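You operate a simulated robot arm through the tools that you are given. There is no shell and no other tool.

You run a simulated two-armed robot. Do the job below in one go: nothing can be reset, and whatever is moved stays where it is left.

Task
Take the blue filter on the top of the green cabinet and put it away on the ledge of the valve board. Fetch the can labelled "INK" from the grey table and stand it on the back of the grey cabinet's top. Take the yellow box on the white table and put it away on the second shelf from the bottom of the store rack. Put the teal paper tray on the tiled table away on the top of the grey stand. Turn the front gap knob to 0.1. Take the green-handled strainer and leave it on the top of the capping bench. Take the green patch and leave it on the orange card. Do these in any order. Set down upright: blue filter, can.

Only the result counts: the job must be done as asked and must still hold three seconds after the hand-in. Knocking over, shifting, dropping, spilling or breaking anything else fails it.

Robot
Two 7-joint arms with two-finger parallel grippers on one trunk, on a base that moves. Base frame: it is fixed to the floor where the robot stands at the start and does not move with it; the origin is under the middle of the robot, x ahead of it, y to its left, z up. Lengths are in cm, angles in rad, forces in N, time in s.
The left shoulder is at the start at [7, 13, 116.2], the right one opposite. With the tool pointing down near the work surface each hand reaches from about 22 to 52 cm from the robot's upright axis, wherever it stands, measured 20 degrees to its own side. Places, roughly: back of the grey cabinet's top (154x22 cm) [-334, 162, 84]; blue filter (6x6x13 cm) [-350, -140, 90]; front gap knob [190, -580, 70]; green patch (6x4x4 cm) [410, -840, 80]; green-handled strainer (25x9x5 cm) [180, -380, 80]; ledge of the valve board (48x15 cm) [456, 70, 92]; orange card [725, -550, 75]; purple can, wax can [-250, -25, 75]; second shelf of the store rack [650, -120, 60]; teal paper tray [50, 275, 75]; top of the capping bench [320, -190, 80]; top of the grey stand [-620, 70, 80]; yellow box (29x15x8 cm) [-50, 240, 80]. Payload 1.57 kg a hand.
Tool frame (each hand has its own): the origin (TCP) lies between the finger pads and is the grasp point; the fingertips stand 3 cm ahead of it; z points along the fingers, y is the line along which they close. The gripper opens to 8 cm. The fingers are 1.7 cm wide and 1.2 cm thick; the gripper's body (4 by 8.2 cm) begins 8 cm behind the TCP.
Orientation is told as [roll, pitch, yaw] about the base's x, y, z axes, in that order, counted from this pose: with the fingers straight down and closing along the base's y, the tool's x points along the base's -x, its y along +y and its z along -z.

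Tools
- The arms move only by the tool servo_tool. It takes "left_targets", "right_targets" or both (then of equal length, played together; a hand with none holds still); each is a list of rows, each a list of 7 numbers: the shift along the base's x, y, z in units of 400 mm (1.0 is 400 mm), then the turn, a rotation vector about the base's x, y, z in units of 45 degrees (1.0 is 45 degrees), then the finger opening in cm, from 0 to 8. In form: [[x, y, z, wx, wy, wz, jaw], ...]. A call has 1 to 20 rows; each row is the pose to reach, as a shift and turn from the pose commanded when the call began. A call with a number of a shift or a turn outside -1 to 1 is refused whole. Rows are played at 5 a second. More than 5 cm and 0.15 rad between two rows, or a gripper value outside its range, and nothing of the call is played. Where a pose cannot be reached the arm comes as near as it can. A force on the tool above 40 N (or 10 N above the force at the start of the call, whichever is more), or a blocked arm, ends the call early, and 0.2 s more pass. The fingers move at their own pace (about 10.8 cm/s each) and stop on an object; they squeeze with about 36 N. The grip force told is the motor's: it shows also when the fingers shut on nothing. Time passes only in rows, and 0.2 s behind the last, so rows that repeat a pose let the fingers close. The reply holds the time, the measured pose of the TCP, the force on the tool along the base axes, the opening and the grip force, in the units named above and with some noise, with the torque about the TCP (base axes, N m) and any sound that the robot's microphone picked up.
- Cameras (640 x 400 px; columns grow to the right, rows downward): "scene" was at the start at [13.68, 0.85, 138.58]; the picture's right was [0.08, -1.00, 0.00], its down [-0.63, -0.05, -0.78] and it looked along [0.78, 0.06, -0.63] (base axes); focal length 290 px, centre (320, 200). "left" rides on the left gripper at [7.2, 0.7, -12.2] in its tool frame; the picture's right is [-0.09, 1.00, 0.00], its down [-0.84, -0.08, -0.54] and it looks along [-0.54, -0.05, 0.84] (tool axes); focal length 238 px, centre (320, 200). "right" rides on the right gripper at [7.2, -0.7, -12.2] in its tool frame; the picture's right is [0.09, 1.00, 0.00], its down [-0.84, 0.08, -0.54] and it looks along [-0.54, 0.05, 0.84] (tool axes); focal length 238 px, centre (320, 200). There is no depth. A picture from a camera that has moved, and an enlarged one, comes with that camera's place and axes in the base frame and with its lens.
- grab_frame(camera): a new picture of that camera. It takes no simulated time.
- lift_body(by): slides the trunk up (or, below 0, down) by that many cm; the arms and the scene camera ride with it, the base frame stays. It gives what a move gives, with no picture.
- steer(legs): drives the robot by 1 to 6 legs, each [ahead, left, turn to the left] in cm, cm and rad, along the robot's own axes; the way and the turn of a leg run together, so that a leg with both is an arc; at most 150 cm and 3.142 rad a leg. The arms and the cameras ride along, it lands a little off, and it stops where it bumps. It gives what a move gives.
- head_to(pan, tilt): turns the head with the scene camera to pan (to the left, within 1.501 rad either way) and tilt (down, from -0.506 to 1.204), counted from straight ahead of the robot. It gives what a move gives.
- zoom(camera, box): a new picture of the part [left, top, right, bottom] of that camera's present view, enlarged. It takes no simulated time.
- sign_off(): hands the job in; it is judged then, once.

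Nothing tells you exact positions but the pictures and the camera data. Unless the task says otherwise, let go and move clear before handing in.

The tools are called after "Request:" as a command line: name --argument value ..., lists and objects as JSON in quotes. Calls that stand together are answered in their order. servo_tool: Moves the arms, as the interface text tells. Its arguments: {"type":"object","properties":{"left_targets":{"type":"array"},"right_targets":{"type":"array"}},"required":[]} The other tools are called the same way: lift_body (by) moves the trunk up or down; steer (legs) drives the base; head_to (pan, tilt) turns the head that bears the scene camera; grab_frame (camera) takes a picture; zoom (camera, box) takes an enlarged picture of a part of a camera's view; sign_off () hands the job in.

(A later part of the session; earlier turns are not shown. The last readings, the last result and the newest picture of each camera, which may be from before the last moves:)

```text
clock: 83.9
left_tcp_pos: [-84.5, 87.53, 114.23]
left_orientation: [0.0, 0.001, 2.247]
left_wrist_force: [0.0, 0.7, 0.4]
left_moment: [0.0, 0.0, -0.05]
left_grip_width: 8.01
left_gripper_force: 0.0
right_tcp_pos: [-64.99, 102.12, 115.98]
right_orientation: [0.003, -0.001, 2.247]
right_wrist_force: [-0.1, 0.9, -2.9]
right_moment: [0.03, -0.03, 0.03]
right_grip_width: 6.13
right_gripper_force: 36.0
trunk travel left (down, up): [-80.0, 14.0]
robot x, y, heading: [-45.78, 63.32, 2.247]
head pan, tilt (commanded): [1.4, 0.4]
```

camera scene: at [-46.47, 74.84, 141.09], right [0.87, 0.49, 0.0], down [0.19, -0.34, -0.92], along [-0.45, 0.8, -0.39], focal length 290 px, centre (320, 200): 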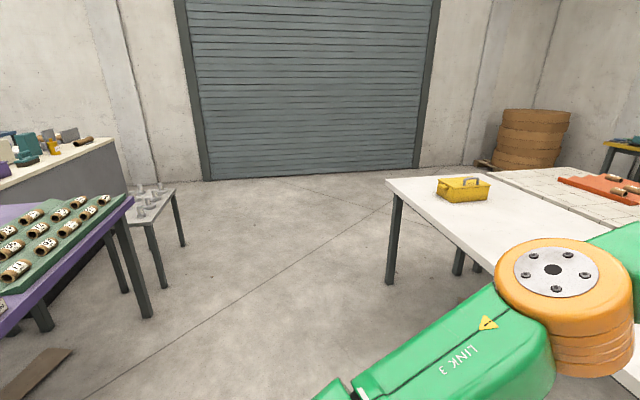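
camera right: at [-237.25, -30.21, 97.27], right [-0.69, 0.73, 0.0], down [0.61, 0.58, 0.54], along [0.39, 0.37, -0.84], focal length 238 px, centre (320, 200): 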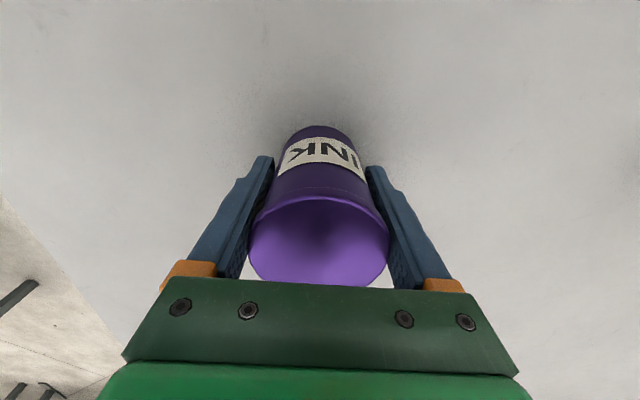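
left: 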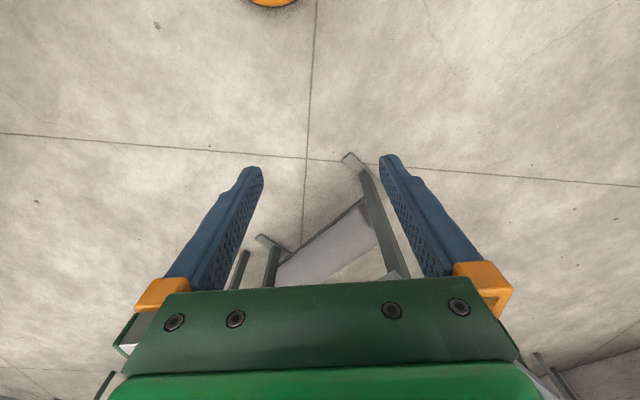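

Heading about 2.25. I drive along the aisle past the weights table, then turn left to face the cabinet's back.

Request:
steer --legs '[[143, 6.7, 0], [143, 6.7, 0], [0, 0, 1.6]]'

Request:
head_to --pan 0 --tilt 0.5

Request:
grab_frame --camera "scene"

```text
clock: 101.6
left_tcp_pos: [-257.63, 235.37, 114.18]
left_orientation: [-0.001, 0.002, -2.407]
left_wrist_force: [-0.5, -0.5, 0.4]
left_moment: [-0.01, 0.02, -0.03]
left_grip_width: 7.99
left_gripper_force: 0.0
right_tcp_pos: [-273.34, 253.99, 116.0]
right_orientation: [0.003, -0.001, -2.408]
right_wrist_force: [-0.1, 0.9, -2.4]
right_moment: [0.02, -0.02, 0.0]
right_grip_width: 6.11
right_gripper_force: 36.2
trunk travel left (down, up): [-80.0, 14.0]
robot x, y, heading: [-235.74, 275.44, -2.411]
head pan, tilt (commanded): [1.4, 0.4]
```

```text
clock: 103.1
left_tcp_pos: [-257.67, 235.46, 114.12]
left_orientation: [0.0, 0.001, -2.405]
left_wrist_force: [0.2, 0.2, -0.4]
left_moment: [-0.03, -0.03, 0.01]
left_grip_width: 8.02
left_gripper_force: 0.0
right_tcp_pos: [-273.26, 253.97, 116.06]
right_orientation: [0.001, -0.002, -2.41]
right_wrist_force: [-0.1, 0.1, -2.2]
right_moment: [0.02, 0.0, 0.0]
right_grip_width: 6.15
right_gripper_force: 35.5
trunk travel left (down, up): [-80.0, 14.0]
robot x, y, heading: [-235.59, 275.5, -2.411]
head pan, tilt (commanded): [0.0, 0.499]
```

```text
taken
camera scene: at [-246.21, 265.96, 140.16], right [-0.67, 0.74, 0.0], down [0.36, 0.32, -0.88], along [-0.65, -0.59, -0.48], focal length 290 px, centre (320, 200)
```

scene: 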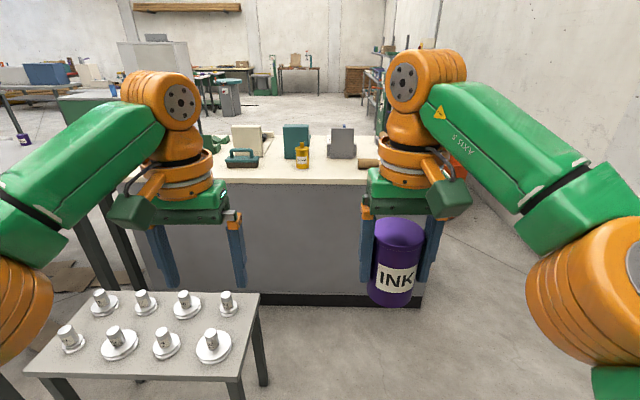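

The cabinet's back edge is straight ahead; a free spot lies between the yellow canister and the roll, about (-346,183). I drive up to it.

Request:
steer --legs '[[97, 5.4, 0]]'

Request:
head_to --pan 0 --tilt 0.85

Request:
grab_frame --camera "scene"

Request:
grab_frame --camera "right"

```text
clock: 107.2
left_tcp_pos: [-315.09, 176.36, 114.39]
left_orientation: [-0.001, -0.005, -2.399]
left_wrist_force: [0.1, -0.3, -0.1]
left_moment: [-0.02, 0.01, -0.01]
left_grip_width: 8.01
left_gripper_force: 0.1
right_tcp_pos: [-331.07, 194.87, 116.12]
right_orientation: [0.0, -0.006, -2.398]
right_wrist_force: [1.1, 0.2, -3.2]
right_moment: [-0.01, -0.06, -0.02]
right_grip_width: 6.15
right_gripper_force: 36.2
trunk travel left (down, up): [-80.0, 14.0]
robot x, y, heading: [-293.81, 216.49, -2.405]
head pan, tilt (commanded): [0.0, 0.499]
stopped in leg 1: the robot was blocked; the commanded pose is now the measured one
```

```text
clock: 108.0
left_tcp_pos: [-315.53, 176.06, 114.1]
left_orientation: [-0.001, 0.001, -2.4]
left_wrist_force: [0.3, -0.6, 0.0]
left_moment: [-0.03, -0.03, 0.02]
left_grip_width: 8.0
left_gripper_force: 0.0
right_tcp_pos: [-331.52, 194.59, 115.89]
right_orientation: [0.001, 0.0, -2.399]
right_wrist_force: [0.0, 0.3, -2.8]
right_moment: [0.03, -0.01, 0.02]
right_grip_width: 6.13
right_gripper_force: 36.2
trunk travel left (down, up): [-80.0, 14.0]
robot x, y, heading: [-294.33, 216.0, -2.401]
head pan, tilt (commanded): [0.0, 0.85]
```

```text
taken
camera scene: at [-303.58, 207.62, 137.15], right [-0.68, 0.74, 0.0], down [0.55, 0.51, -0.66], along [-0.49, -0.45, -0.75], focal length 290 px, centre (320, 200)
```

scene: 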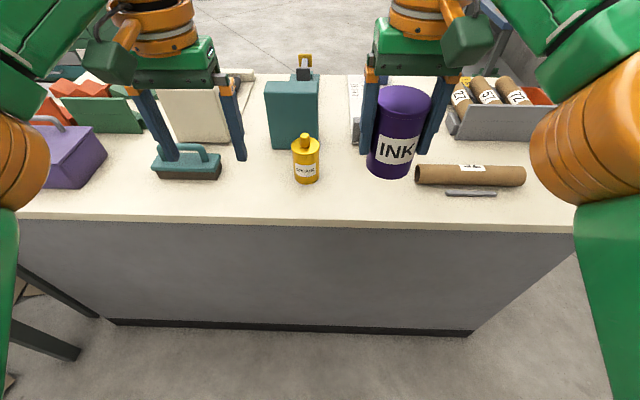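

```text
taken
camera right: at [-326.54, 199.99, 128.15], right [0.74, -0.67, 0.0], down [-0.57, -0.62, 0.54], along [-0.36, -0.4, -0.84], focal length 238 px, centre (320, 200)
```

right: 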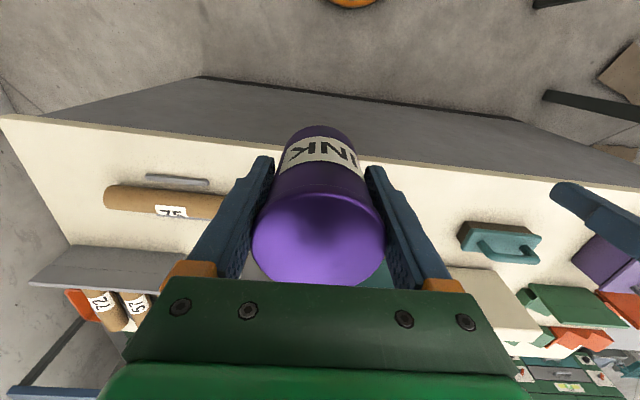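

Something blocked me about 14 cm short. I must see what touched – probably the weights table at my left.

Request:
head_to --pan 1.2 --tilt 1.0

Request:
grab_frame --camera "scene"

Request:
head_to --pan -1.2 --tilt 1.0

Request:
grab_frame --camera "scene"

```text
clock: 109.5
left_tcp_pos: [-315.37, 176.34, 114.21]
left_orientation: [-0.002, 0.002, -2.398]
left_wrist_force: [-0.3, -0.3, -0.2]
left_moment: [-0.02, -0.03, -0.01]
left_grip_width: 8.01
left_gripper_force: 0.1
right_tcp_pos: [-331.44, 194.51, 116.04]
right_orientation: [0.001, 0.001, -2.399]
right_wrist_force: [0.3, 0.1, -2.3]
right_moment: [0.05, -0.04, 0.05]
right_grip_width: 6.14
right_gripper_force: 36.0
trunk travel left (down, up): [-80.0, 14.0]
robot x, y, heading: [-294.14, 216.14, -2.397]
head pan, tilt (commanded): [1.201, 1.0]
```

```text
taken
camera scene: at [-295.16, 206.55, 136.06], right [-0.93, -0.36, 0.0], down [-0.31, 0.78, -0.54], along [0.2, -0.5, -0.84], focal length 290 px, centre (320, 200)
```

scene: 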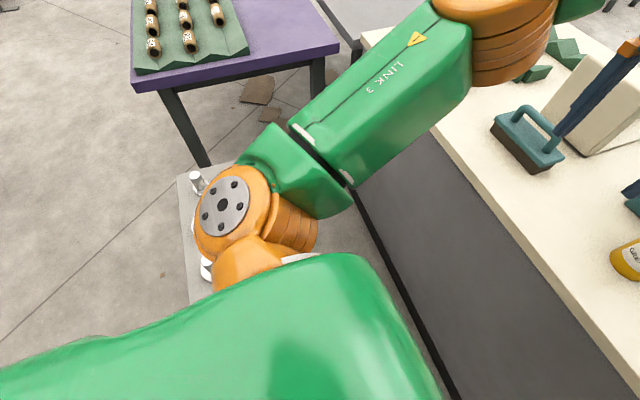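

```text
clock: 111.7
left_tcp_pos: [-315.51, 176.19, 114.19]
left_orientation: [-0.001, 0.002, -2.397]
left_wrist_force: [0.3, -1.1, -0.2]
left_moment: [0.0, 0.02, 0.0]
left_grip_width: 7.98
left_gripper_force: 0.1
right_tcp_pos: [-331.4, 194.7, 116.13]
right_orientation: [0.003, 0.0, -2.401]
right_wrist_force: [0.8, 0.1, -2.7]
right_moment: [0.01, -0.01, 0.0]
right_grip_width: 6.12
right_gripper_force: 36.1
trunk travel left (down, up): [-80.0, 14.0]
robot x, y, heading: [-293.65, 216.14, -2.398]
head pan, tilt (commanded): [-1.201, 1.0]
```

```text
taken
camera scene: at [-303.93, 216.12, 136.06], right [0.44, 0.9, 0.0], down [0.76, -0.37, -0.54], along [-0.48, 0.24, -0.84], focal length 290 px, centre (320, 200)
```

scene: 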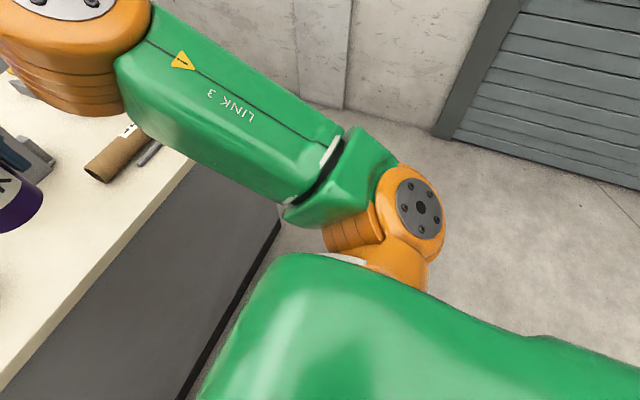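

My base touched the weights table's leg on my left (its near edge is closer than I judged). I'll slide right, away from it, and check that the table and weights are fine.

Request:
steer --legs '[[-1, -13, 0]]'

Request:
head_to --pan 1.5 --tilt 0.9

Request:
grab_frame --camera "scene"

Request:
grab_frame --camera "left"

```text
clock: 112.9
left_tcp_pos: [-323.34, 186.03, 114.11]
left_orientation: [-0.004, 0.002, -2.397]
left_wrist_force: [0.6, -1.4, -0.7]
left_moment: [0.01, -0.02, -0.03]
left_grip_width: 7.98
left_gripper_force: 0.1
right_tcp_pos: [-339.11, 204.62, 116.12]
right_orientation: [-0.002, 0.001, -2.4]
right_wrist_force: [0.7, -0.7, -3.1]
right_moment: [0.05, 0.0, -0.01]
right_grip_width: 6.13
right_gripper_force: 35.8
trunk travel left (down, up): [-80.0, 14.0]
robot x, y, heading: [-302.61, 226.35, -2.399]
head pan, tilt (commanded): [-1.201, 1.0]
```

```text
clock: 115.3
left_tcp_pos: [-323.45, 186.38, 114.19]
left_orientation: [0.002, 0.001, -2.398]
left_wrist_force: [-0.7, 0.0, -0.1]
left_moment: [0.02, 0.0, 0.03]
left_grip_width: 7.98
left_gripper_force: 0.2
right_tcp_pos: [-339.4, 204.97, 116.0]
right_orientation: [0.001, -0.002, -2.4]
right_wrist_force: [0.1, 0.4, -2.2]
right_moment: [-0.01, -0.02, 0.02]
right_grip_width: 6.13
right_gripper_force: 35.9
trunk travel left (down, up): [-80.0, 14.0]
robot x, y, heading: [-302.22, 226.41, -2.401]
head pan, tilt (commanded): [1.499, 0.901]
```

```text
taken
camera scene: at [-301.02, 217.33, 136.78], right [-0.78, -0.62, 0.0], down [-0.49, 0.61, -0.62], along [0.39, -0.49, -0.78], focal length 290 px, centre (320, 200)
```

scene: 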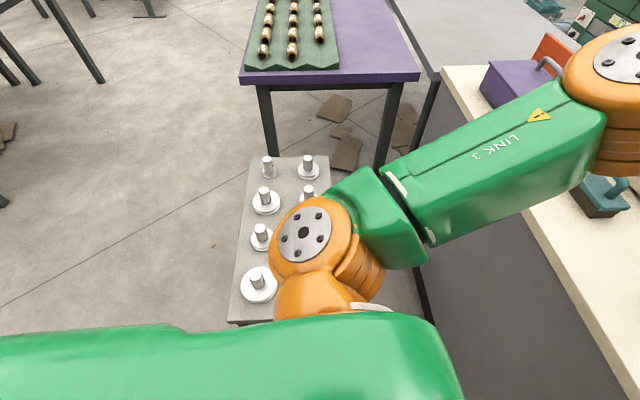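

```text
taken
camera left: at [-317.83, 190.81, 126.46], right [0.61, -0.8, 0.0], down [-0.67, -0.51, 0.54], along [-0.43, -0.33, -0.84], focal length 238 px, centre (320, 200)
```

left: 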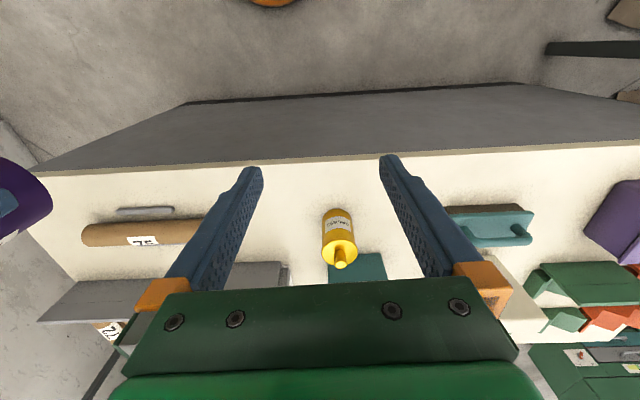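

The weights table and its weights are untouched in place. I go forward to the cabinet now that the base clears the table.

Request:
steer --legs '[[20.5, 0, 0]]'

Request:
head_to --pan 0 --tilt 1.0

Request:
grab_frame --camera "scene"

Request:
grab_frame --camera "left"

```text
clock: 116.9
left_tcp_pos: [-338.0, 172.95, 114.36]
left_orientation: [0.002, -0.004, -2.395]
left_wrist_force: [-1.2, -0.6, -0.9]
left_moment: [-0.04, 0.04, -0.01]
left_grip_width: 7.99
left_gripper_force: 0.1
right_tcp_pos: [-353.91, 191.41, 116.22]
right_orientation: [0.002, -0.004, -2.396]
right_wrist_force: [0.4, 0.1, -1.9]
right_moment: [0.04, 0.01, 0.0]
right_grip_width: 6.12
right_gripper_force: 36.0
trunk travel left (down, up): [-80.0, 14.0]
robot x, y, heading: [-316.91, 212.46, -2.393]
head pan, tilt (commanded): [1.499, 0.901]
```

```text
clock: 118.5
left_tcp_pos: [-338.22, 172.65, 114.33]
left_orientation: [0.0, 0.002, -2.393]
left_wrist_force: [-0.3, 1.2, -0.5]
left_moment: [-0.02, -0.02, -0.03]
left_grip_width: 8.04
left_gripper_force: 0.1
right_tcp_pos: [-354.19, 191.03, 116.05]
right_orientation: [0.002, -0.001, -2.396]
right_wrist_force: [0.0, -0.4, -2.2]
right_moment: [0.01, -0.04, 0.0]
right_grip_width: 6.15
right_gripper_force: 36.0
trunk travel left (down, up): [-80.0, 14.0]
robot x, y, heading: [-316.9, 212.97, -2.397]
head pan, tilt (commanded): [0.0, 1.0]
```

```text
taken
camera scene: at [-325.6, 204.89, 136.05], right [-0.68, 0.73, 0.0], down [0.62, 0.57, -0.54], along [-0.4, -0.37, -0.84], focal length 290 px, centre (320, 200)
```

scene: 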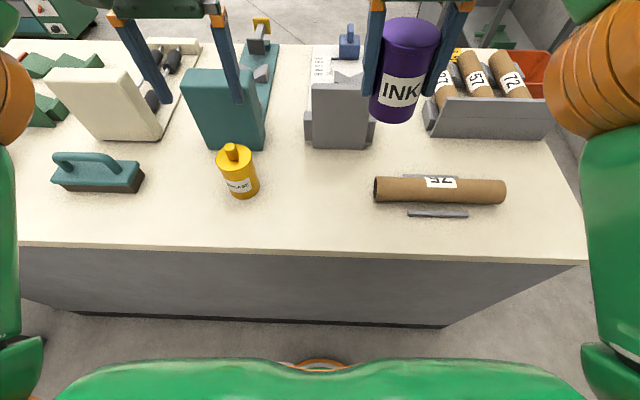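

```text
taken
camera left: at [-332.49, 177.15, 126.46], right [0.61, -0.79, 0.0], down [-0.67, -0.51, 0.54], along [-0.43, -0.33, -0.84], focal length 238 px, centre (320, 200)
```

left: 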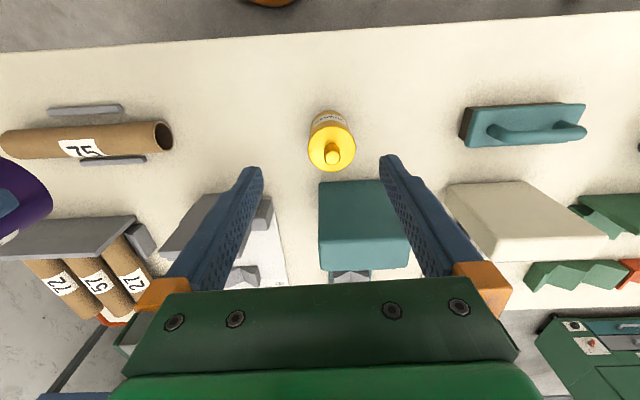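

I see the free spot between the yellow canister and roll "75" directly ahead. I move the can over it (left hand steps aside) and lower it to just above the top.

Request:
servo_tool --right_targets '[[0, 0, 0, 0, 0, 0, 5], [0.05, -0.066, 0, 0, 0, 0, 5], [0.105, -0.138, 0, 0, 0, 0, 5], [0.1575, -0.2075, 0, 0, 0, 0, 5], [0.1575, -0.2075, -0.12, 0, 0, 0, 5], [0.1575, -0.2075, -0.24, 0, 0, 0, 5], [0.1575, -0.2075, -0.36, 0, 0, 0, 5], [0.1575, -0.2075, -0.48, 0, 0, 0, 5], [0.1575, -0.2075, -0.58, 0, 0, 0, 5], [0.1575, -0.2075, -0.62, 0, 0, 0, 5]]' --left_targets '[[0.06, -0.064, 0, 0, 0, 0, 8], [0.1175, -0.1275, 0, 0, 0, 0, 8], [0.1175, -0.1275, 0, 0, 0, 0, 8], [0.1175, -0.1275, 0, 0, 0, 0, 8], [0.1175, -0.1275, 0, 0, 0, 0, 8], [0.1175, -0.1275, 0, 0, 0, 0, 8], [0.1175, -0.1275, 0, 0, 0, 0, 8], [0.1175, -0.1275, 0, 0, 0, 0, 8], [0.1175, -0.1275, 0, 0, 0, 0, 8], [0.1175, -0.1275, 0, 0, 0, 0, 8]]'

Request:
grab_frame --camera "scene"

Request:
grab_frame --camera "right"

```text
clock: 120.7
left_tcp_pos: [-333.7, 167.92, 114.35]
left_orientation: [0.0, 0.003, -2.394]
left_wrist_force: [0.9, 0.2, 0.0]
left_moment: [0.02, -0.01, 0.0]
left_grip_width: 8.0
left_gripper_force: 0.1
right_tcp_pos: [-347.81, 182.85, 91.25]
right_orientation: [0.002, 0.0, -2.395]
right_wrist_force: [0.3, -0.2, -1.5]
right_moment: [0.0, 0.05, 0.03]
right_grip_width: 6.14
right_gripper_force: 35.6
right hand out of reach, approached as far as the arm can: row 2, 3, 4, 5
trunk travel left (down, up): [-80.0, 14.0]
robot x, y, heading: [-316.66, 212.76, -2.394]
head pan, tilt (commanded): [0.0, 1.0]
```

```text
taken
camera scene: at [-325.59, 204.9, 136.06], right [-0.68, 0.73, 0.0], down [0.62, 0.57, -0.54], along [-0.4, -0.37, -0.84], focal length 290 px, centre (320, 200)
```

scene: 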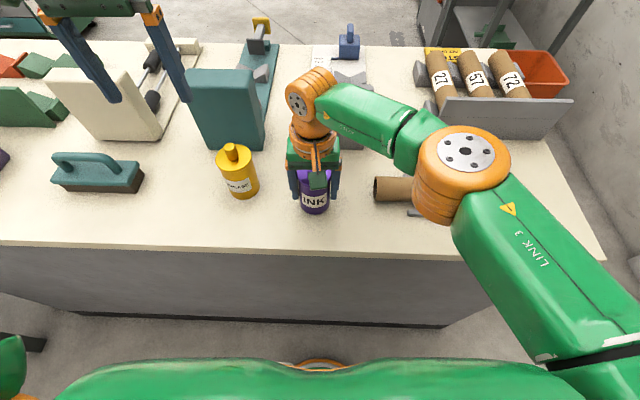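

```text
taken
camera right: at [-342.94, 188.27, 103.44], right [0.74, -0.67, 0.0], down [-0.56, -0.62, 0.54], along [-0.36, -0.41, -0.84], focal length 238 px, centre (320, 200)
```

right: 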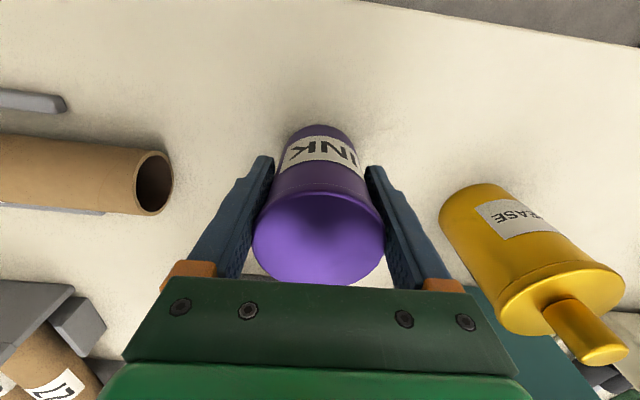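

The can hangs upright over free space, just above the top. I lower the last centimetres gently until it rests.

Request:
servo_tool --right_targets '[[0, 0, -0.02, 0, 0, 0, 5], [0, 0, -0.035, 0, 0, 0, 5], [0, 0, -0.045, 0, 0, 0, 5], [0, 0, -0.05, 0, 0, 0, 5], [0, 0, -0.05, 0, 0, 0, 5]]'

```text
clock: 121.9
left_tcp_pos: [-333.25, 168.3, 114.63]
left_orientation: [-0.001, -0.007, -2.395]
left_wrist_force: [0.5, 0.0, -0.3]
left_moment: [0.0, -0.01, 0.0]
left_grip_width: 7.99
left_gripper_force: 0.1
right_tcp_pos: [-347.19, 183.28, 89.56]
right_orientation: [0.003, -0.009, -2.394]
right_wrist_force: [3.6, 2.2, 26.1]
right_moment: [0.15, 0.3, 0.01]
right_grip_width: 5.96
right_gripper_force: 36.1
trunk travel left (down, up): [-80.0, 14.0]
robot x, y, heading: [-317.0, 213.16, -2.398]
head pan, tilt (commanded): [0.0, 1.0]
```

Contact is firm (about 26 N up). I ease off a little, open the fingers, and retract upward.

Request:
servo_tool --right_targets '[[0, 0, 0.006, 0, 0, 0, 5], [0, 0, 0.008, 0, 0, 0, 5], [0, 0, 0.008, 0, 0, 0, 5]]'

```text
clock: 122.7
left_tcp_pos: [-333.58, 168.09, 114.41]
left_orientation: [-0.001, -0.002, -2.396]
left_wrist_force: [0.7, -0.2, 0.0]
left_moment: [0.03, 0.01, 0.02]
left_grip_width: 8.0
left_gripper_force: 0.1
right_tcp_pos: [-347.74, 183.03, 89.69]
right_orientation: [0.001, -0.001, -2.395]
right_wrist_force: [1.6, 1.2, 3.2]
right_moment: [-0.07, 0.11, -0.01]
right_grip_width: 5.99
right_gripper_force: 36.0
trunk travel left (down, up): [-80.0, 14.0]
robot x, y, heading: [-316.86, 212.88, -2.397]
head pan, tilt (commanded): [0.0, 1.0]
```

Load is almost nil, the can stands on the top. Open and rise.

Request:
servo_tool --right_targets '[[0, 0, 0, 0, 0, 0, 8], [0, 0, 0, 0, 0, 0, 8], [0, 0, 0, 0, 0, 0, 8], [0, 0, 0.04, 0, 0, 0, 8], [0, 0, 0.12, 0, 0, 0, 8], [0, 0, 0.24, 0, 0, 0, 8], [0, 0, 0.36, 0, 0, 0, 8], [0, 0, 0.48, 0, 0, 0, 8], [0, 0, 0.6, 0, 0, 0, 8]]'

Request:
grab_frame --camera "right"

Request:
grab_frame --camera "scene"

```text
clock: 124.7
left_tcp_pos: [-333.76, 168.02, 114.39]
left_orientation: [0.002, 0.0, -2.396]
left_wrist_force: [0.0, 0.4, -0.8]
left_moment: [-0.05, 0.0, -0.02]
left_grip_width: 7.99
left_gripper_force: 0.1
right_tcp_pos: [-346.88, 186.05, 113.82]
right_orientation: [0.004, -0.003, -2.394]
right_wrist_force: [-0.3, 0.0, -0.1]
right_moment: [-0.02, -0.02, 0.07]
right_grip_width: 7.98
right_gripper_force: 0.0
right hand out of reach, approached as far as the arm can: row 8, 9
trunk travel left (down, up): [-80.0, 14.0]
robot x, y, heading: [-316.69, 212.74, -2.393]
head pan, tilt (commanded): [0.0, 1.0]
```

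```text
taken
camera right: at [-341.96, 191.67, 125.92], right [0.74, -0.67, 0.0], down [-0.56, -0.62, 0.54], along [-0.36, -0.41, -0.84], focal length 238 px, centre (320, 200)
```

right: 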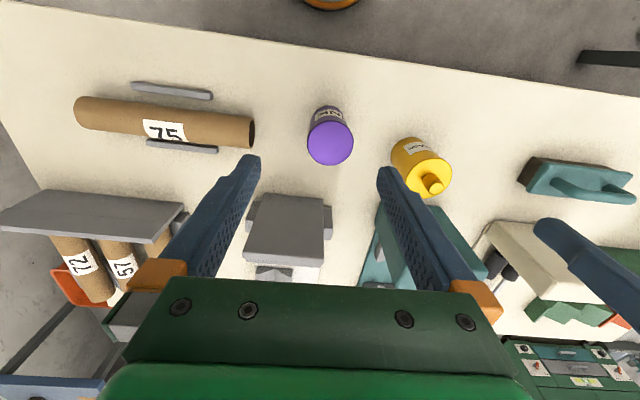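

```text
taken
camera scene: at [-325.6, 205.14, 136.07], right [-0.68, 0.73, 0.0], down [0.62, 0.57, -0.54], along [-0.4, -0.37, -0.84], focal length 290 px, centre (320, 200)
```

scene: 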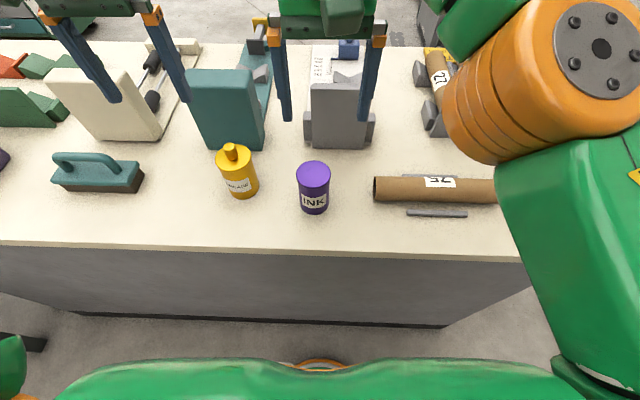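

The INK can stands free on the back strip. I bring the right hand back to its side, back away straight, and turn toward the white table for the yellow box.

Request:
servo_tool --right_targets '[[-0.064, 0.07, 0.02, 0, 0, 0, 8], [-0.128, 0.14, 0.04, 0, 0, 0, 8], [-0.19, 0.21, 0.06, 0, 0, 0, 8]]' --left_targets '[[-0.04, 0.05, 0, 0, 0, 0, 8], [-0.09, 0.1, 0, 0, 0, 0, 8], [-0.1175, 0.1275, 0, 0, 0, 0, 8]]'

Request:
steer --legs '[[-85, -3, 0], [0, 0, 1.53]]'

Request:
head_to --pan 0.3 --tilt 0.4

Request:
grab_frame --camera "scene"

```text
clock: 125.5
left_tcp_pos: [-338.43, 172.86, 114.3]
left_orientation: [0.0, 0.002, -2.394]
left_wrist_force: [0.4, -0.1, 0.3]
left_moment: [0.01, 0.02, 0.0]
left_grip_width: 7.99
left_gripper_force: 0.1
right_tcp_pos: [-354.93, 194.74, 116.12]
right_orientation: [0.004, -0.002, -2.396]
right_wrist_force: [-0.1, -0.2, 0.7]
right_moment: [0.0, 0.0, 0.0]
right_grip_width: 8.02
right_gripper_force: 0.0
trunk travel left (down, up): [-80.0, 14.0]
robot x, y, heading: [-316.79, 212.75, -2.396]
head pan, tilt (commanded): [0.0, 1.0]
```

```text
clock: 133.8
left_tcp_pos: [-217.05, 249.41, 114.27]
left_orientation: [0.001, 0.0, -0.862]
left_wrist_force: [-0.8, -0.2, 0.6]
left_moment: [0.0, 0.03, 0.0]
left_grip_width: 8.02
left_gripper_force: 0.0
right_tcp_pos: [-239.63, 233.87, 116.14]
right_orientation: [0.001, -0.002, -0.864]
right_wrist_force: [0.1, 0.1, 0.1]
right_moment: [0.02, 0.02, 0.01]
right_grip_width: 7.99
right_gripper_force: 0.0
trunk travel left (down, up): [-80.0, 14.0]
robot x, y, heading: [-255.84, 272.28, -0.865]
head pan, tilt (commanded): [0.0, 1.0]
```

```text
clock: 134.8
left_tcp_pos: [-217.08, 249.38, 114.26]
left_orientation: [0.001, -0.001, -0.862]
left_wrist_force: [0.5, -0.2, 0.6]
left_moment: [-0.03, 0.0, -0.01]
left_grip_width: 8.01
left_gripper_force: 0.1
right_tcp_pos: [-239.48, 233.76, 116.14]
right_orientation: [0.002, -0.003, -0.864]
right_wrist_force: [0.3, -1.0, 0.0]
right_moment: [-0.01, -0.01, 0.02]
right_grip_width: 8.0
right_gripper_force: 0.0
trunk travel left (down, up): [-80.0, 14.0]
robot x, y, heading: [-256.26, 272.48, -0.86]
head pan, tilt (commanded): [0.3, 0.4]
```

```text
taken
camera scene: at [-245.18, 263.95, 141.08], right [-0.54, -0.84, 0.0], down [-0.33, 0.21, -0.92], along [0.78, -0.49, -0.39], focal length 290 px, centre (320, 200)
```

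scene: 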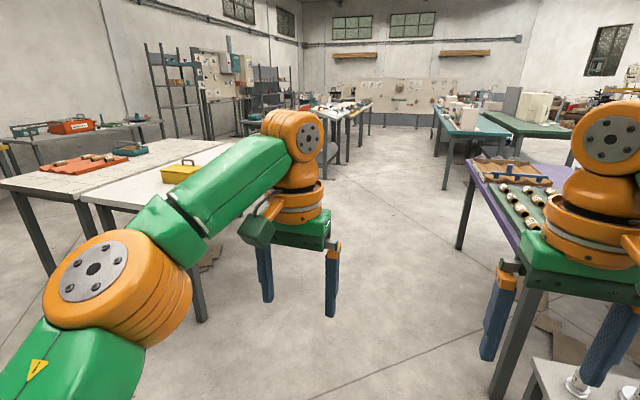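

I see the white table with the yellow box and the tiled table behind it. I drive sideways to the near short end of the white table.

Request:
steer --legs '[[48.6, 70.2, 0], [46, 69, 0]]'

Request:
head_to --pan 0.0 --tilt 0.8

Request:
grab_frame --camera "scene"

Request:
grab_frame --camera "left"

```text
clock: 143.3
left_tcp_pos: [-50.74, 265.69, 114.29]
left_orientation: [0.0, 0.0, -0.866]
left_wrist_force: [0.1, -0.8, 0.0]
left_moment: [0.02, 0.03, 0.0]
left_grip_width: 7.97
left_gripper_force: 0.1
right_tcp_pos: [-73.1, 250.04, 116.1]
right_orientation: [0.002, -0.002, -0.866]
right_wrist_force: [-0.7, 0.6, -0.1]
right_moment: [0.01, -0.04, -0.02]
right_grip_width: 7.98
right_gripper_force: 0.0
trunk travel left (down, up): [-80.0, 14.0]
robot x, y, heading: [-89.86, 288.81, -0.869]
head pan, tilt (commanded): [0.3, 0.4]
```

```text
clock: 144.2
left_tcp_pos: [-50.54, 265.62, 114.36]
left_orientation: [0.001, 0.0, -0.865]
left_wrist_force: [0.2, 0.5, -0.1]
left_moment: [0.02, -0.01, -0.02]
left_grip_width: 8.0
left_gripper_force: 0.2
right_tcp_pos: [-73.19, 250.11, 116.17]
right_orientation: [0.001, -0.001, -0.867]
right_wrist_force: [-0.4, 0.1, -0.3]
right_moment: [-0.03, 0.0, -0.03]
right_grip_width: 8.0
right_gripper_force: 0.0
trunk travel left (down, up): [-80.0, 14.0]
robot x, y, heading: [-89.89, 288.84, -0.866]
head pan, tilt (commanded): [0.0, 0.799]
```

```text
taken
camera scene: at [-81.23, 279.09, 137.58], right [-0.76, -0.65, 0.0], down [-0.46, 0.55, -0.7], along [0.45, -0.53, -0.72], focal length 290 px, centre (320, 200)
```

scene: 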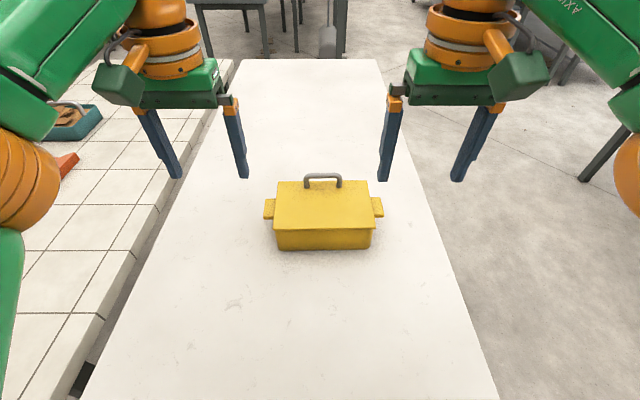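

```text
taken
camera left: at [-54.73, 271.65, 126.51], right [0.82, 0.58, 0.0], down [0.48, -0.69, 0.54], along [0.31, -0.44, -0.84], focal length 238 px, centre (320, 200)
```

left: 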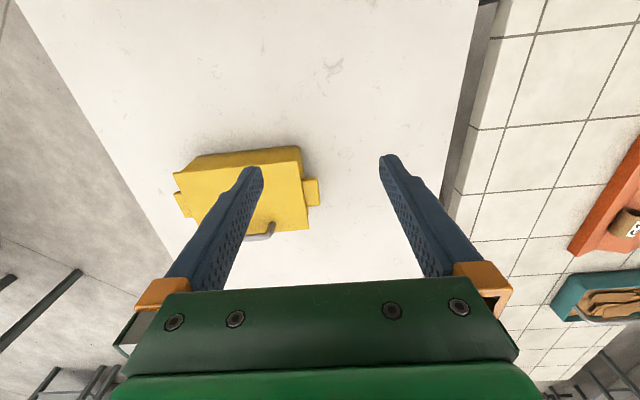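

The yellow box sits in the middle with a grey handle toward its far side and a tab at each end. Before choosing a grip I want to see the store rack where it goes.

Request:
head_to --pan 0.36 --tilt 0.1

Request:
grab_frame --camera "scene"

Request:
zoom --camera "scene" --box '[280, 150, 400, 225]'

Request:
zoom --camera "left" --box '[150, 120, 340, 260]'

```text
clock: 145.2
left_tcp_pos: [-50.62, 265.63, 114.21]
left_orientation: [0.0, -0.001, -0.867]
left_wrist_force: [-0.3, -0.3, -1.0]
left_moment: [-0.01, -0.01, 0.01]
left_grip_width: 7.98
left_gripper_force: 0.1
right_tcp_pos: [-73.15, 250.0, 116.2]
right_orientation: [0.001, -0.003, -0.865]
right_wrist_force: [0.2, -0.2, -0.1]
right_moment: [0.01, -0.02, 0.0]
right_grip_width: 8.01
right_gripper_force: 0.0
trunk travel left (down, up): [-80.0, 14.0]
robot x, y, heading: [-89.87, 288.9, -0.869]
head pan, tilt (commanded): [0.36, 0.099]
```

```text
taken
camera scene: at [-78.44, 280.76, 143.87], right [-0.49, -0.87, 0.0], down [-0.09, 0.05, -0.99], along [0.87, -0.48, -0.1], focal length 290 px, centre (320, 200)
```

scene: 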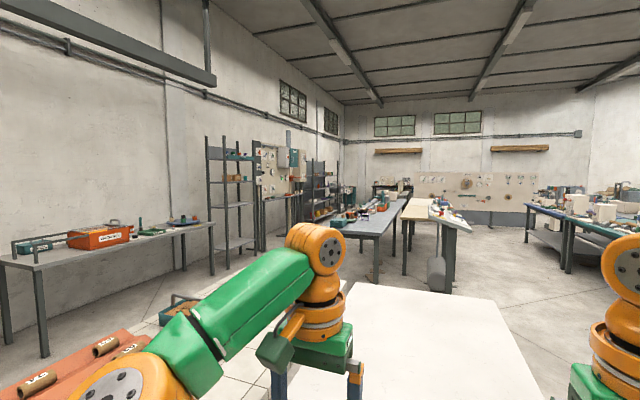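

```text
5.33 times, centred on (340, 188) of scene
camera zoom: at [-78.44, 280.76, 143.87], right [-0.49, -0.87, 0.0], down [-0.09, 0.05, -0.99], along [0.87, -0.48, -0.1], focal length 1545 px, centre (213, 267)
```

zoom: 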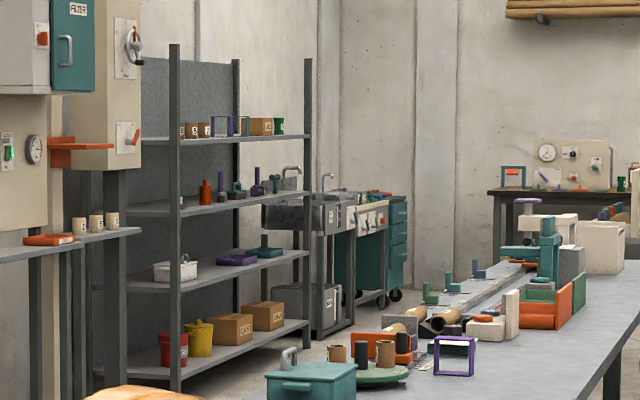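

```text
2.86 times, centred on (245, 190) of left
camera zoom: at [-54.76, 271.64, 126.52], right [0.82, 0.58, 0.0], down [0.48, -0.69, 0.54], along [0.31, -0.44, -0.84], focal length 681 px, centre (534, 229)
```

zoom: 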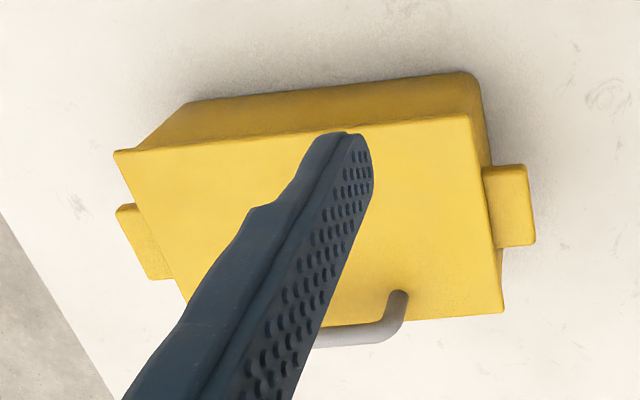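

The rack's second shelf has about 35 cm headroom, so the box should be carried by its handle with a horizontal hand. Let me look closely at the teal tray and box from here as well.

Request:
head_to --pan 0.55 --tilt 0.55

Request:
grab_frame --camera "scene"

Request:
head_to --pan 0.0 --tilt 0.8

Request:
zoom --camera "scene" --box '[240, 150, 400, 250]'

Request:
zoom --camera "scene" --box '[0, 70, 160, 170]'

```text
clock: 146.1
left_tcp_pos: [-50.52, 265.65, 114.3]
left_orientation: [0.002, 0.001, -0.867]
left_wrist_force: [-0.7, -0.2, 0.1]
left_moment: [0.01, -0.01, -0.03]
left_grip_width: 7.99
left_gripper_force: 0.1
right_tcp_pos: [-73.07, 250.25, 116.09]
right_orientation: [0.002, -0.002, -0.867]
right_wrist_force: [0.2, -0.4, 0.3]
right_moment: [0.0, -0.02, -0.02]
right_grip_width: 8.01
right_gripper_force: 0.1
trunk travel left (down, up): [-80.0, 14.0]
robot x, y, heading: [-89.68, 289.16, -0.87]
head pan, tilt (commanded): [0.55, 0.55]
```

```text
taken
camera scene: at [-77.95, 282.43, 139.72], right [-0.31, -0.95, 0.0], down [-0.5, 0.16, -0.85], along [0.81, -0.27, -0.52], focal length 290 px, centre (320, 200)
```

scene: 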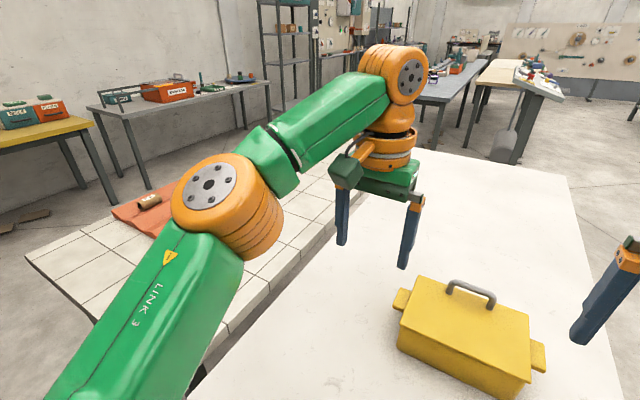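

```text
clock: 147.1
left_tcp_pos: [-50.54, 265.7, 114.25]
left_orientation: [-0.002, 0.0, -0.864]
left_wrist_force: [0.0, 0.0, 0.5]
left_moment: [-0.02, 0.0, 0.03]
left_grip_width: 7.99
left_gripper_force: 0.0
right_tcp_pos: [-73.13, 250.21, 116.08]
right_orientation: [0.003, 0.0, -0.865]
right_wrist_force: [-0.5, 0.3, 0.1]
right_moment: [-0.01, -0.01, -0.02]
right_grip_width: 7.95
right_gripper_force: 0.1
trunk travel left (down, up): [-80.0, 14.0]
robot x, y, heading: [-89.8, 288.87, -0.869]
head pan, tilt (commanded): [0.0, 0.799]
```

```text
4.00 times, centred on (320, 200) of scene
camera zoom: at [-81.25, 279.1, 137.58], right [-0.76, -0.65, 0.0], down [-0.46, 0.55, -0.7], along [0.45, -0.53, -0.72], focal length 1159 px, centre (320, 200)
```

zoom: 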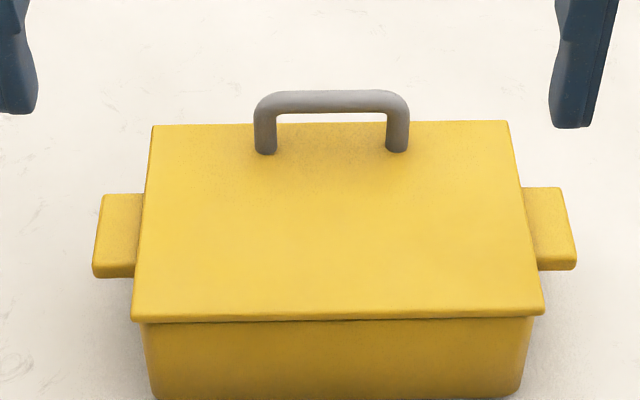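

```text
4.00 times, centred on (80, 120) of scene
camera zoom: at [-81.25, 279.1, 137.58], right [-0.76, -0.65, 0.0], down [-0.46, 0.55, -0.7], along [0.45, -0.53, -0.72], focal length 1159 px, centre (1280, 520)
```

zoom: 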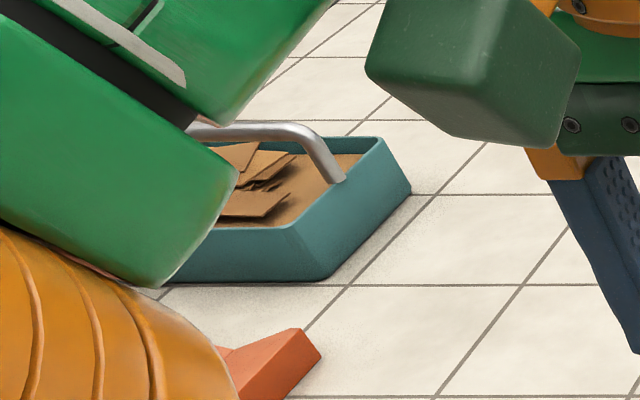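

The box's handle bar is about 4 cm above the lid (z≈92), set toward its south-east edge; the teal tray has a bail handle over it and holds papers. I'll do the tray first: around the tables' end to its open side.

Request:
steer --legs '[[-23.3, 59.1, 0], [0, 0, -1.56]]'

```text
clock: 154.5
left_tcp_pos: [-83.29, 305.87, 114.27]
left_orientation: [-0.001, 0.0, -2.425]
left_wrist_force: [0.8, -0.7, 0.0]
left_moment: [0.0, -0.02, 0.02]
left_grip_width: 8.0
left_gripper_force: 0.1
right_tcp_pos: [-99.17, 328.22, 116.16]
right_orientation: [0.001, -0.003, -2.427]
right_wrist_force: [0.7, 0.2, -0.4]
right_moment: [0.03, 0.03, -0.05]
right_grip_width: 8.0
right_gripper_force: 0.0
trunk travel left (down, up): [-80.0, 14.0]
robot x, y, heading: [-60.83, 345.42, -2.43]
head pan, tilt (commanded): [0.0, 0.799]
```

Now back diagonally past the tiled table's end and slide along its far side.

Request:
steer --legs '[[-91, 14, 0], [0, 88, 0]]'

Request:
grab_frame --camera "scene"

```text
clock: 163.5
left_tcp_pos: [49.63, 285.58, 114.39]
left_orientation: [0.0, -0.002, -2.446]
left_wrist_force: [1.1, 0.1, -0.3]
left_moment: [0.0, 0.01, 0.01]
left_grip_width: 7.99
left_gripper_force: 0.1
right_tcp_pos: [34.22, 308.36, 116.14]
right_orientation: [0.001, -0.003, -2.448]
right_wrist_force: [-0.4, -0.1, 0.8]
right_moment: [-0.01, -0.02, -0.04]
right_grip_width: 8.02
right_gripper_force: 0.0
trunk travel left (down, up): [-80.0, 14.0]
robot x, y, heading: [72.89, 324.45, -2.445]
head pan, tilt (commanded): [0.0, 0.799]
```

```text
taken
camera scene: at [63.15, 316.48, 137.57], right [-0.64, 0.77, 0.0], down [0.55, 0.46, -0.7], along [-0.54, -0.45, -0.72], focal length 290 px, centre (320, 200)
```

scene: 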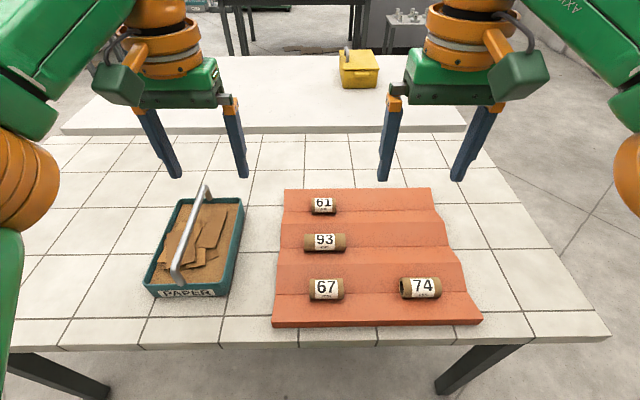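

The tray labelled PAPER is at my front-left, its handle running lengthwise away from me. I look with the left wrist camera to get the handle's exact place.

Request:
grab_frame --camera "left"

Request:
zoom --camera "scene" --box '[120, 170, 280, 310]'

```text
taken
camera left: at [55.45, 289.79, 126.53], right [0.57, -0.82, 0.0], down [-0.69, -0.48, 0.54], along [-0.45, -0.31, -0.84], focal length 238 px, centre (320, 200)
```

left: 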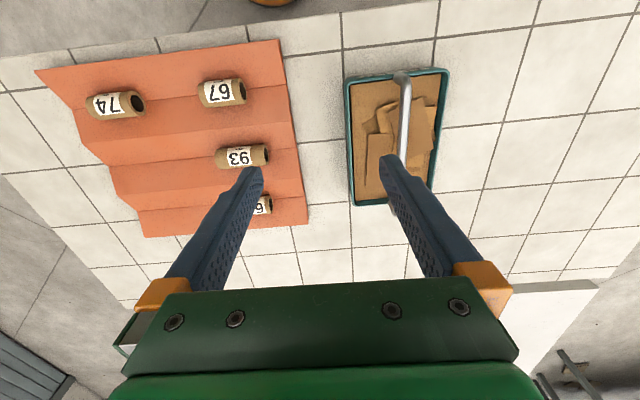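

```text
2.86 times, centred on (200, 240) of scene
camera zoom: at [63.15, 316.48, 137.57], right [-0.64, 0.77, 0.0], down [0.55, 0.46, -0.7], along [-0.54, -0.45, -0.72], focal length 828 px, centre (663, 86)
```

zoom: 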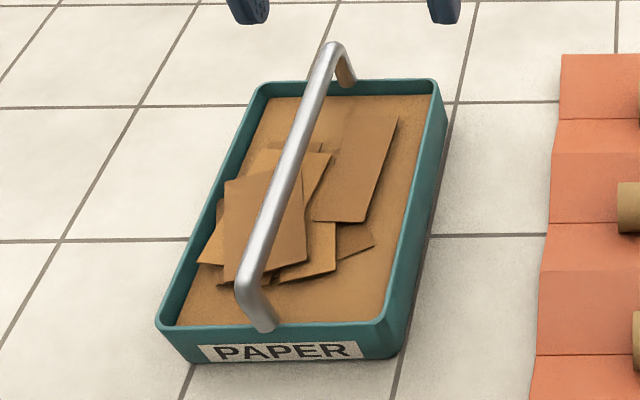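

The handle bar's middle is near (50,270) at z≈90, parallel to my heading. I move a little forward and left to bring it into the left hand's range.

Request:
steer --legs '[[8, 12, 0]]'

Request:
grab_frame --camera "left"

Request:
grab_frame --camera "scene"

```text
clock: 164.8
left_tcp_pos: [51.09, 271.73, 114.56]
left_orientation: [0.002, -0.002, -2.447]
left_wrist_force: [0.2, -0.2, 0.9]
left_moment: [-0.03, -0.03, 0.03]
left_grip_width: 8.02
left_gripper_force: 0.1
right_tcp_pos: [35.76, 294.42, 116.14]
right_orientation: [0.004, -0.004, -2.446]
right_wrist_force: [0.3, 0.6, 0.6]
right_moment: [0.01, 0.0, 0.01]
right_grip_width: 7.99
right_gripper_force: 0.0
trunk travel left (down, up): [-80.0, 14.0]
robot x, y, heading: [74.88, 310.61, -2.446]
head pan, tilt (commanded): [0.0, 0.799]
```

```text
taken
camera left: at [56.98, 275.87, 126.61], right [0.57, -0.82, 0.0], down [-0.69, -0.48, 0.54], along [-0.45, -0.31, -0.84], focal length 238 px, centre (320, 200)
```

left: 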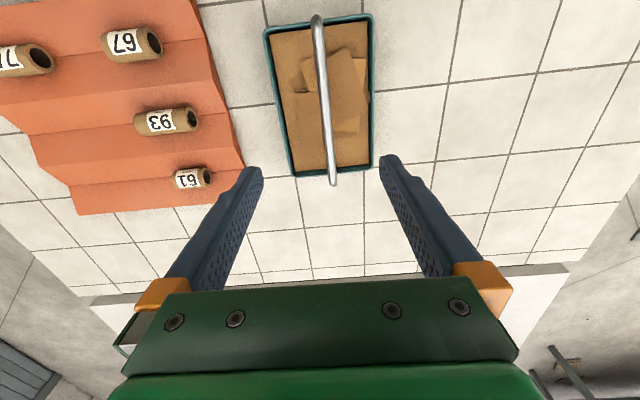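

```text
taken
camera scene: at [64.68, 302.57, 137.6], right [-0.64, 0.77, 0.0], down [0.55, 0.46, -0.7], along [-0.54, -0.45, -0.72], focal length 290 px, centre (320, 200)
```

scene: 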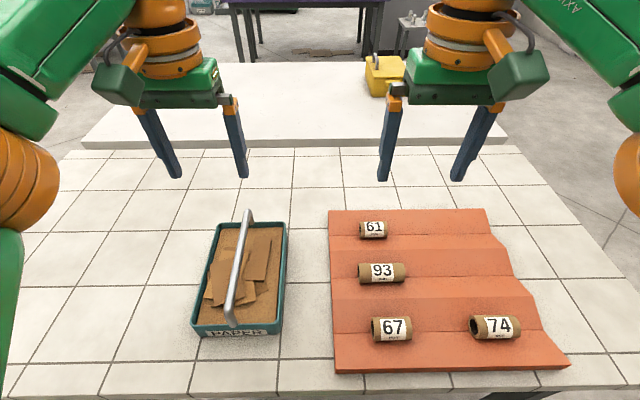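

The handle bar runs right under the left hand. I lower over it, straddle it and close.

Request:
servo_tool --left_targets '[[-0.0175, -0.04, -0.1, 0, 0, 0, 8], [-0.0175, -0.04, -0.22, 0, 0, 0, 8], [-0.0175, -0.04, -0.34, 0, 0, 0, 8], [-0.0175, -0.04, -0.46, 0, 0, 0, 8], [-0.0175, -0.04, -0.54, 0, 0, 0, 8], [-0.0175, -0.04, -0.585, 0, 0, 0, 8]]'

Request:
grab_frame --camera "left"

Request:
grab_frame --camera "scene"

```text
clock: 166.2
left_tcp_pos: [50.2, 269.73, 90.81]
left_orientation: [-0.001, 0.0, -2.445]
left_wrist_force: [-0.2, 0.2, -1.0]
left_moment: [-0.01, -0.01, 0.01]
left_grip_width: 8.0
left_gripper_force: 0.1
right_tcp_pos: [35.69, 294.17, 116.01]
right_orientation: [0.002, -0.002, -2.447]
right_wrist_force: [-0.4, -0.3, -0.3]
right_moment: [-0.02, 0.01, -0.02]
right_grip_width: 7.99
right_gripper_force: 0.0
trunk travel left (down, up): [-80.0, 14.0]
robot x, y, heading: [74.47, 310.24, -2.445]
head pan, tilt (commanded): [0.0, 0.799]
```

```text
taken
camera left: at [56.21, 273.91, 103.0], right [0.57, -0.82, 0.0], down [-0.69, -0.48, 0.54], along [-0.45, -0.31, -0.84], focal length 238 px, centre (320, 200)
```

left: 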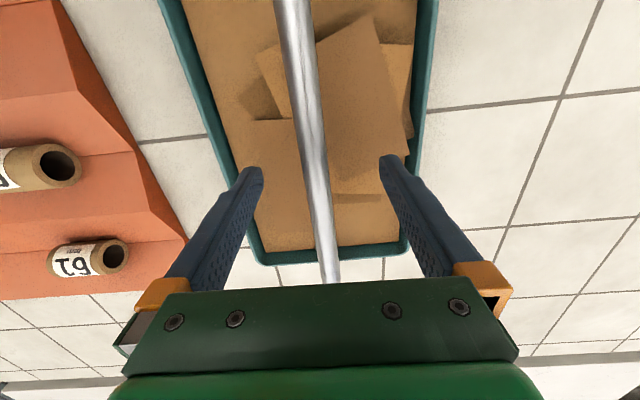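

```text
taken
camera scene: at [64.73, 302.2, 137.58], right [-0.64, 0.77, 0.0], down [0.55, 0.46, -0.7], along [-0.54, -0.45, -0.72], focal length 290 px, centre (320, 200)
```

scene: 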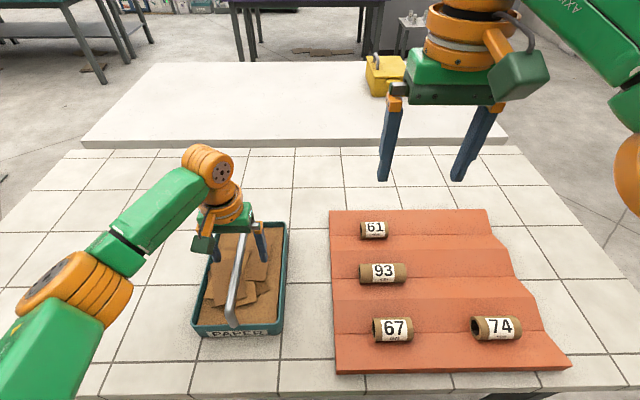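

The bar is between the fingers near its middle. Closing now.

Request:
servo_tool --left_targets '[[0.01, 0.012, 0, 0, 0, 0, 8], [0.01, 0.012, 0, 0, 0, 0, 4], [0.01, 0.012, 0, 0, 0, 0, 0], [0.01, 0.012, 0, 0, 0, 0, 0], [0.01, 0.012, 0, 0, 0, 0, 0]]'

Request:
servo_tool --left_targets '[[0, 0, 0.02, 0, 0, 0, 0], [0, 0, 0.06, 0, 0, 0, 0], [0, 0, 0.1, 0, 0, 0, 0], [0, 0, 0.1, 0, 0, 0, 0]]'

Request:
grab_frame --camera "scene"

Request:
grab_frame --camera "left"

```text
clock: 167.4
left_tcp_pos: [50.74, 270.09, 90.83]
left_orientation: [0.001, 0.0, -2.444]
left_wrist_force: [0.1, -0.2, -0.2]
left_moment: [-0.09, 0.09, 0.38]
left_grip_width: 1.54
left_gripper_force: 31.3
right_tcp_pos: [35.75, 293.99, 116.13]
right_orientation: [0.002, -0.002, -2.446]
right_wrist_force: [-0.3, -0.8, -0.3]
right_moment: [-0.03, -0.01, 0.01]
right_grip_width: 7.99
right_gripper_force: 0.1
trunk travel left (down, up): [-80.0, 14.0]
robot x, y, heading: [74.72, 310.25, -2.443]
head pan, tilt (commanded): [0.0, 0.799]
```

```text
clock: 168.4
left_tcp_pos: [50.68, 270.1, 94.89]
left_orientation: [-0.001, 0.001, -2.447]
left_wrist_force: [0.7, -0.4, -7.1]
left_moment: [-0.01, 0.02, -0.02]
left_grip_width: 1.56
left_gripper_force: 31.5
right_tcp_pos: [35.67, 293.92, 115.99]
right_orientation: [0.001, -0.001, -2.446]
right_wrist_force: [0.3, 0.0, -0.4]
right_moment: [-0.02, 0.0, 0.01]
right_grip_width: 7.98
right_gripper_force: 0.1
trunk travel left (down, up): [-80.0, 14.0]
robot x, y, heading: [74.65, 310.03, -2.449]
head pan, tilt (commanded): [0.0, 0.799]
```

```text
taken
camera scene: at [64.6, 302.01, 137.55], right [-0.64, 0.77, 0.0], down [0.55, 0.46, -0.7], along [-0.54, -0.44, -0.72], focal length 290 px, centre (320, 200)
```

scene: 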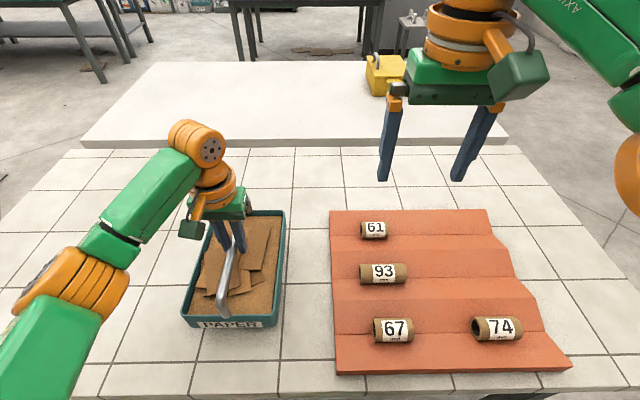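

```text
taken
camera left: at [56.63, 274.14, 107.1], right [0.57, -0.82, 0.0], down [-0.69, -0.48, 0.54], along [-0.45, -0.31, -0.84], focal length 238 px, centre (320, 200)
```

left: 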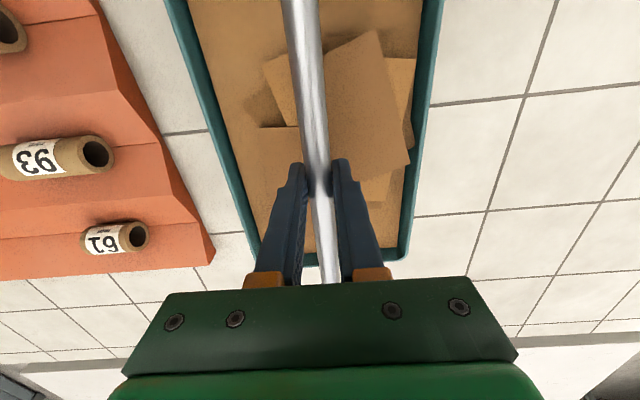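

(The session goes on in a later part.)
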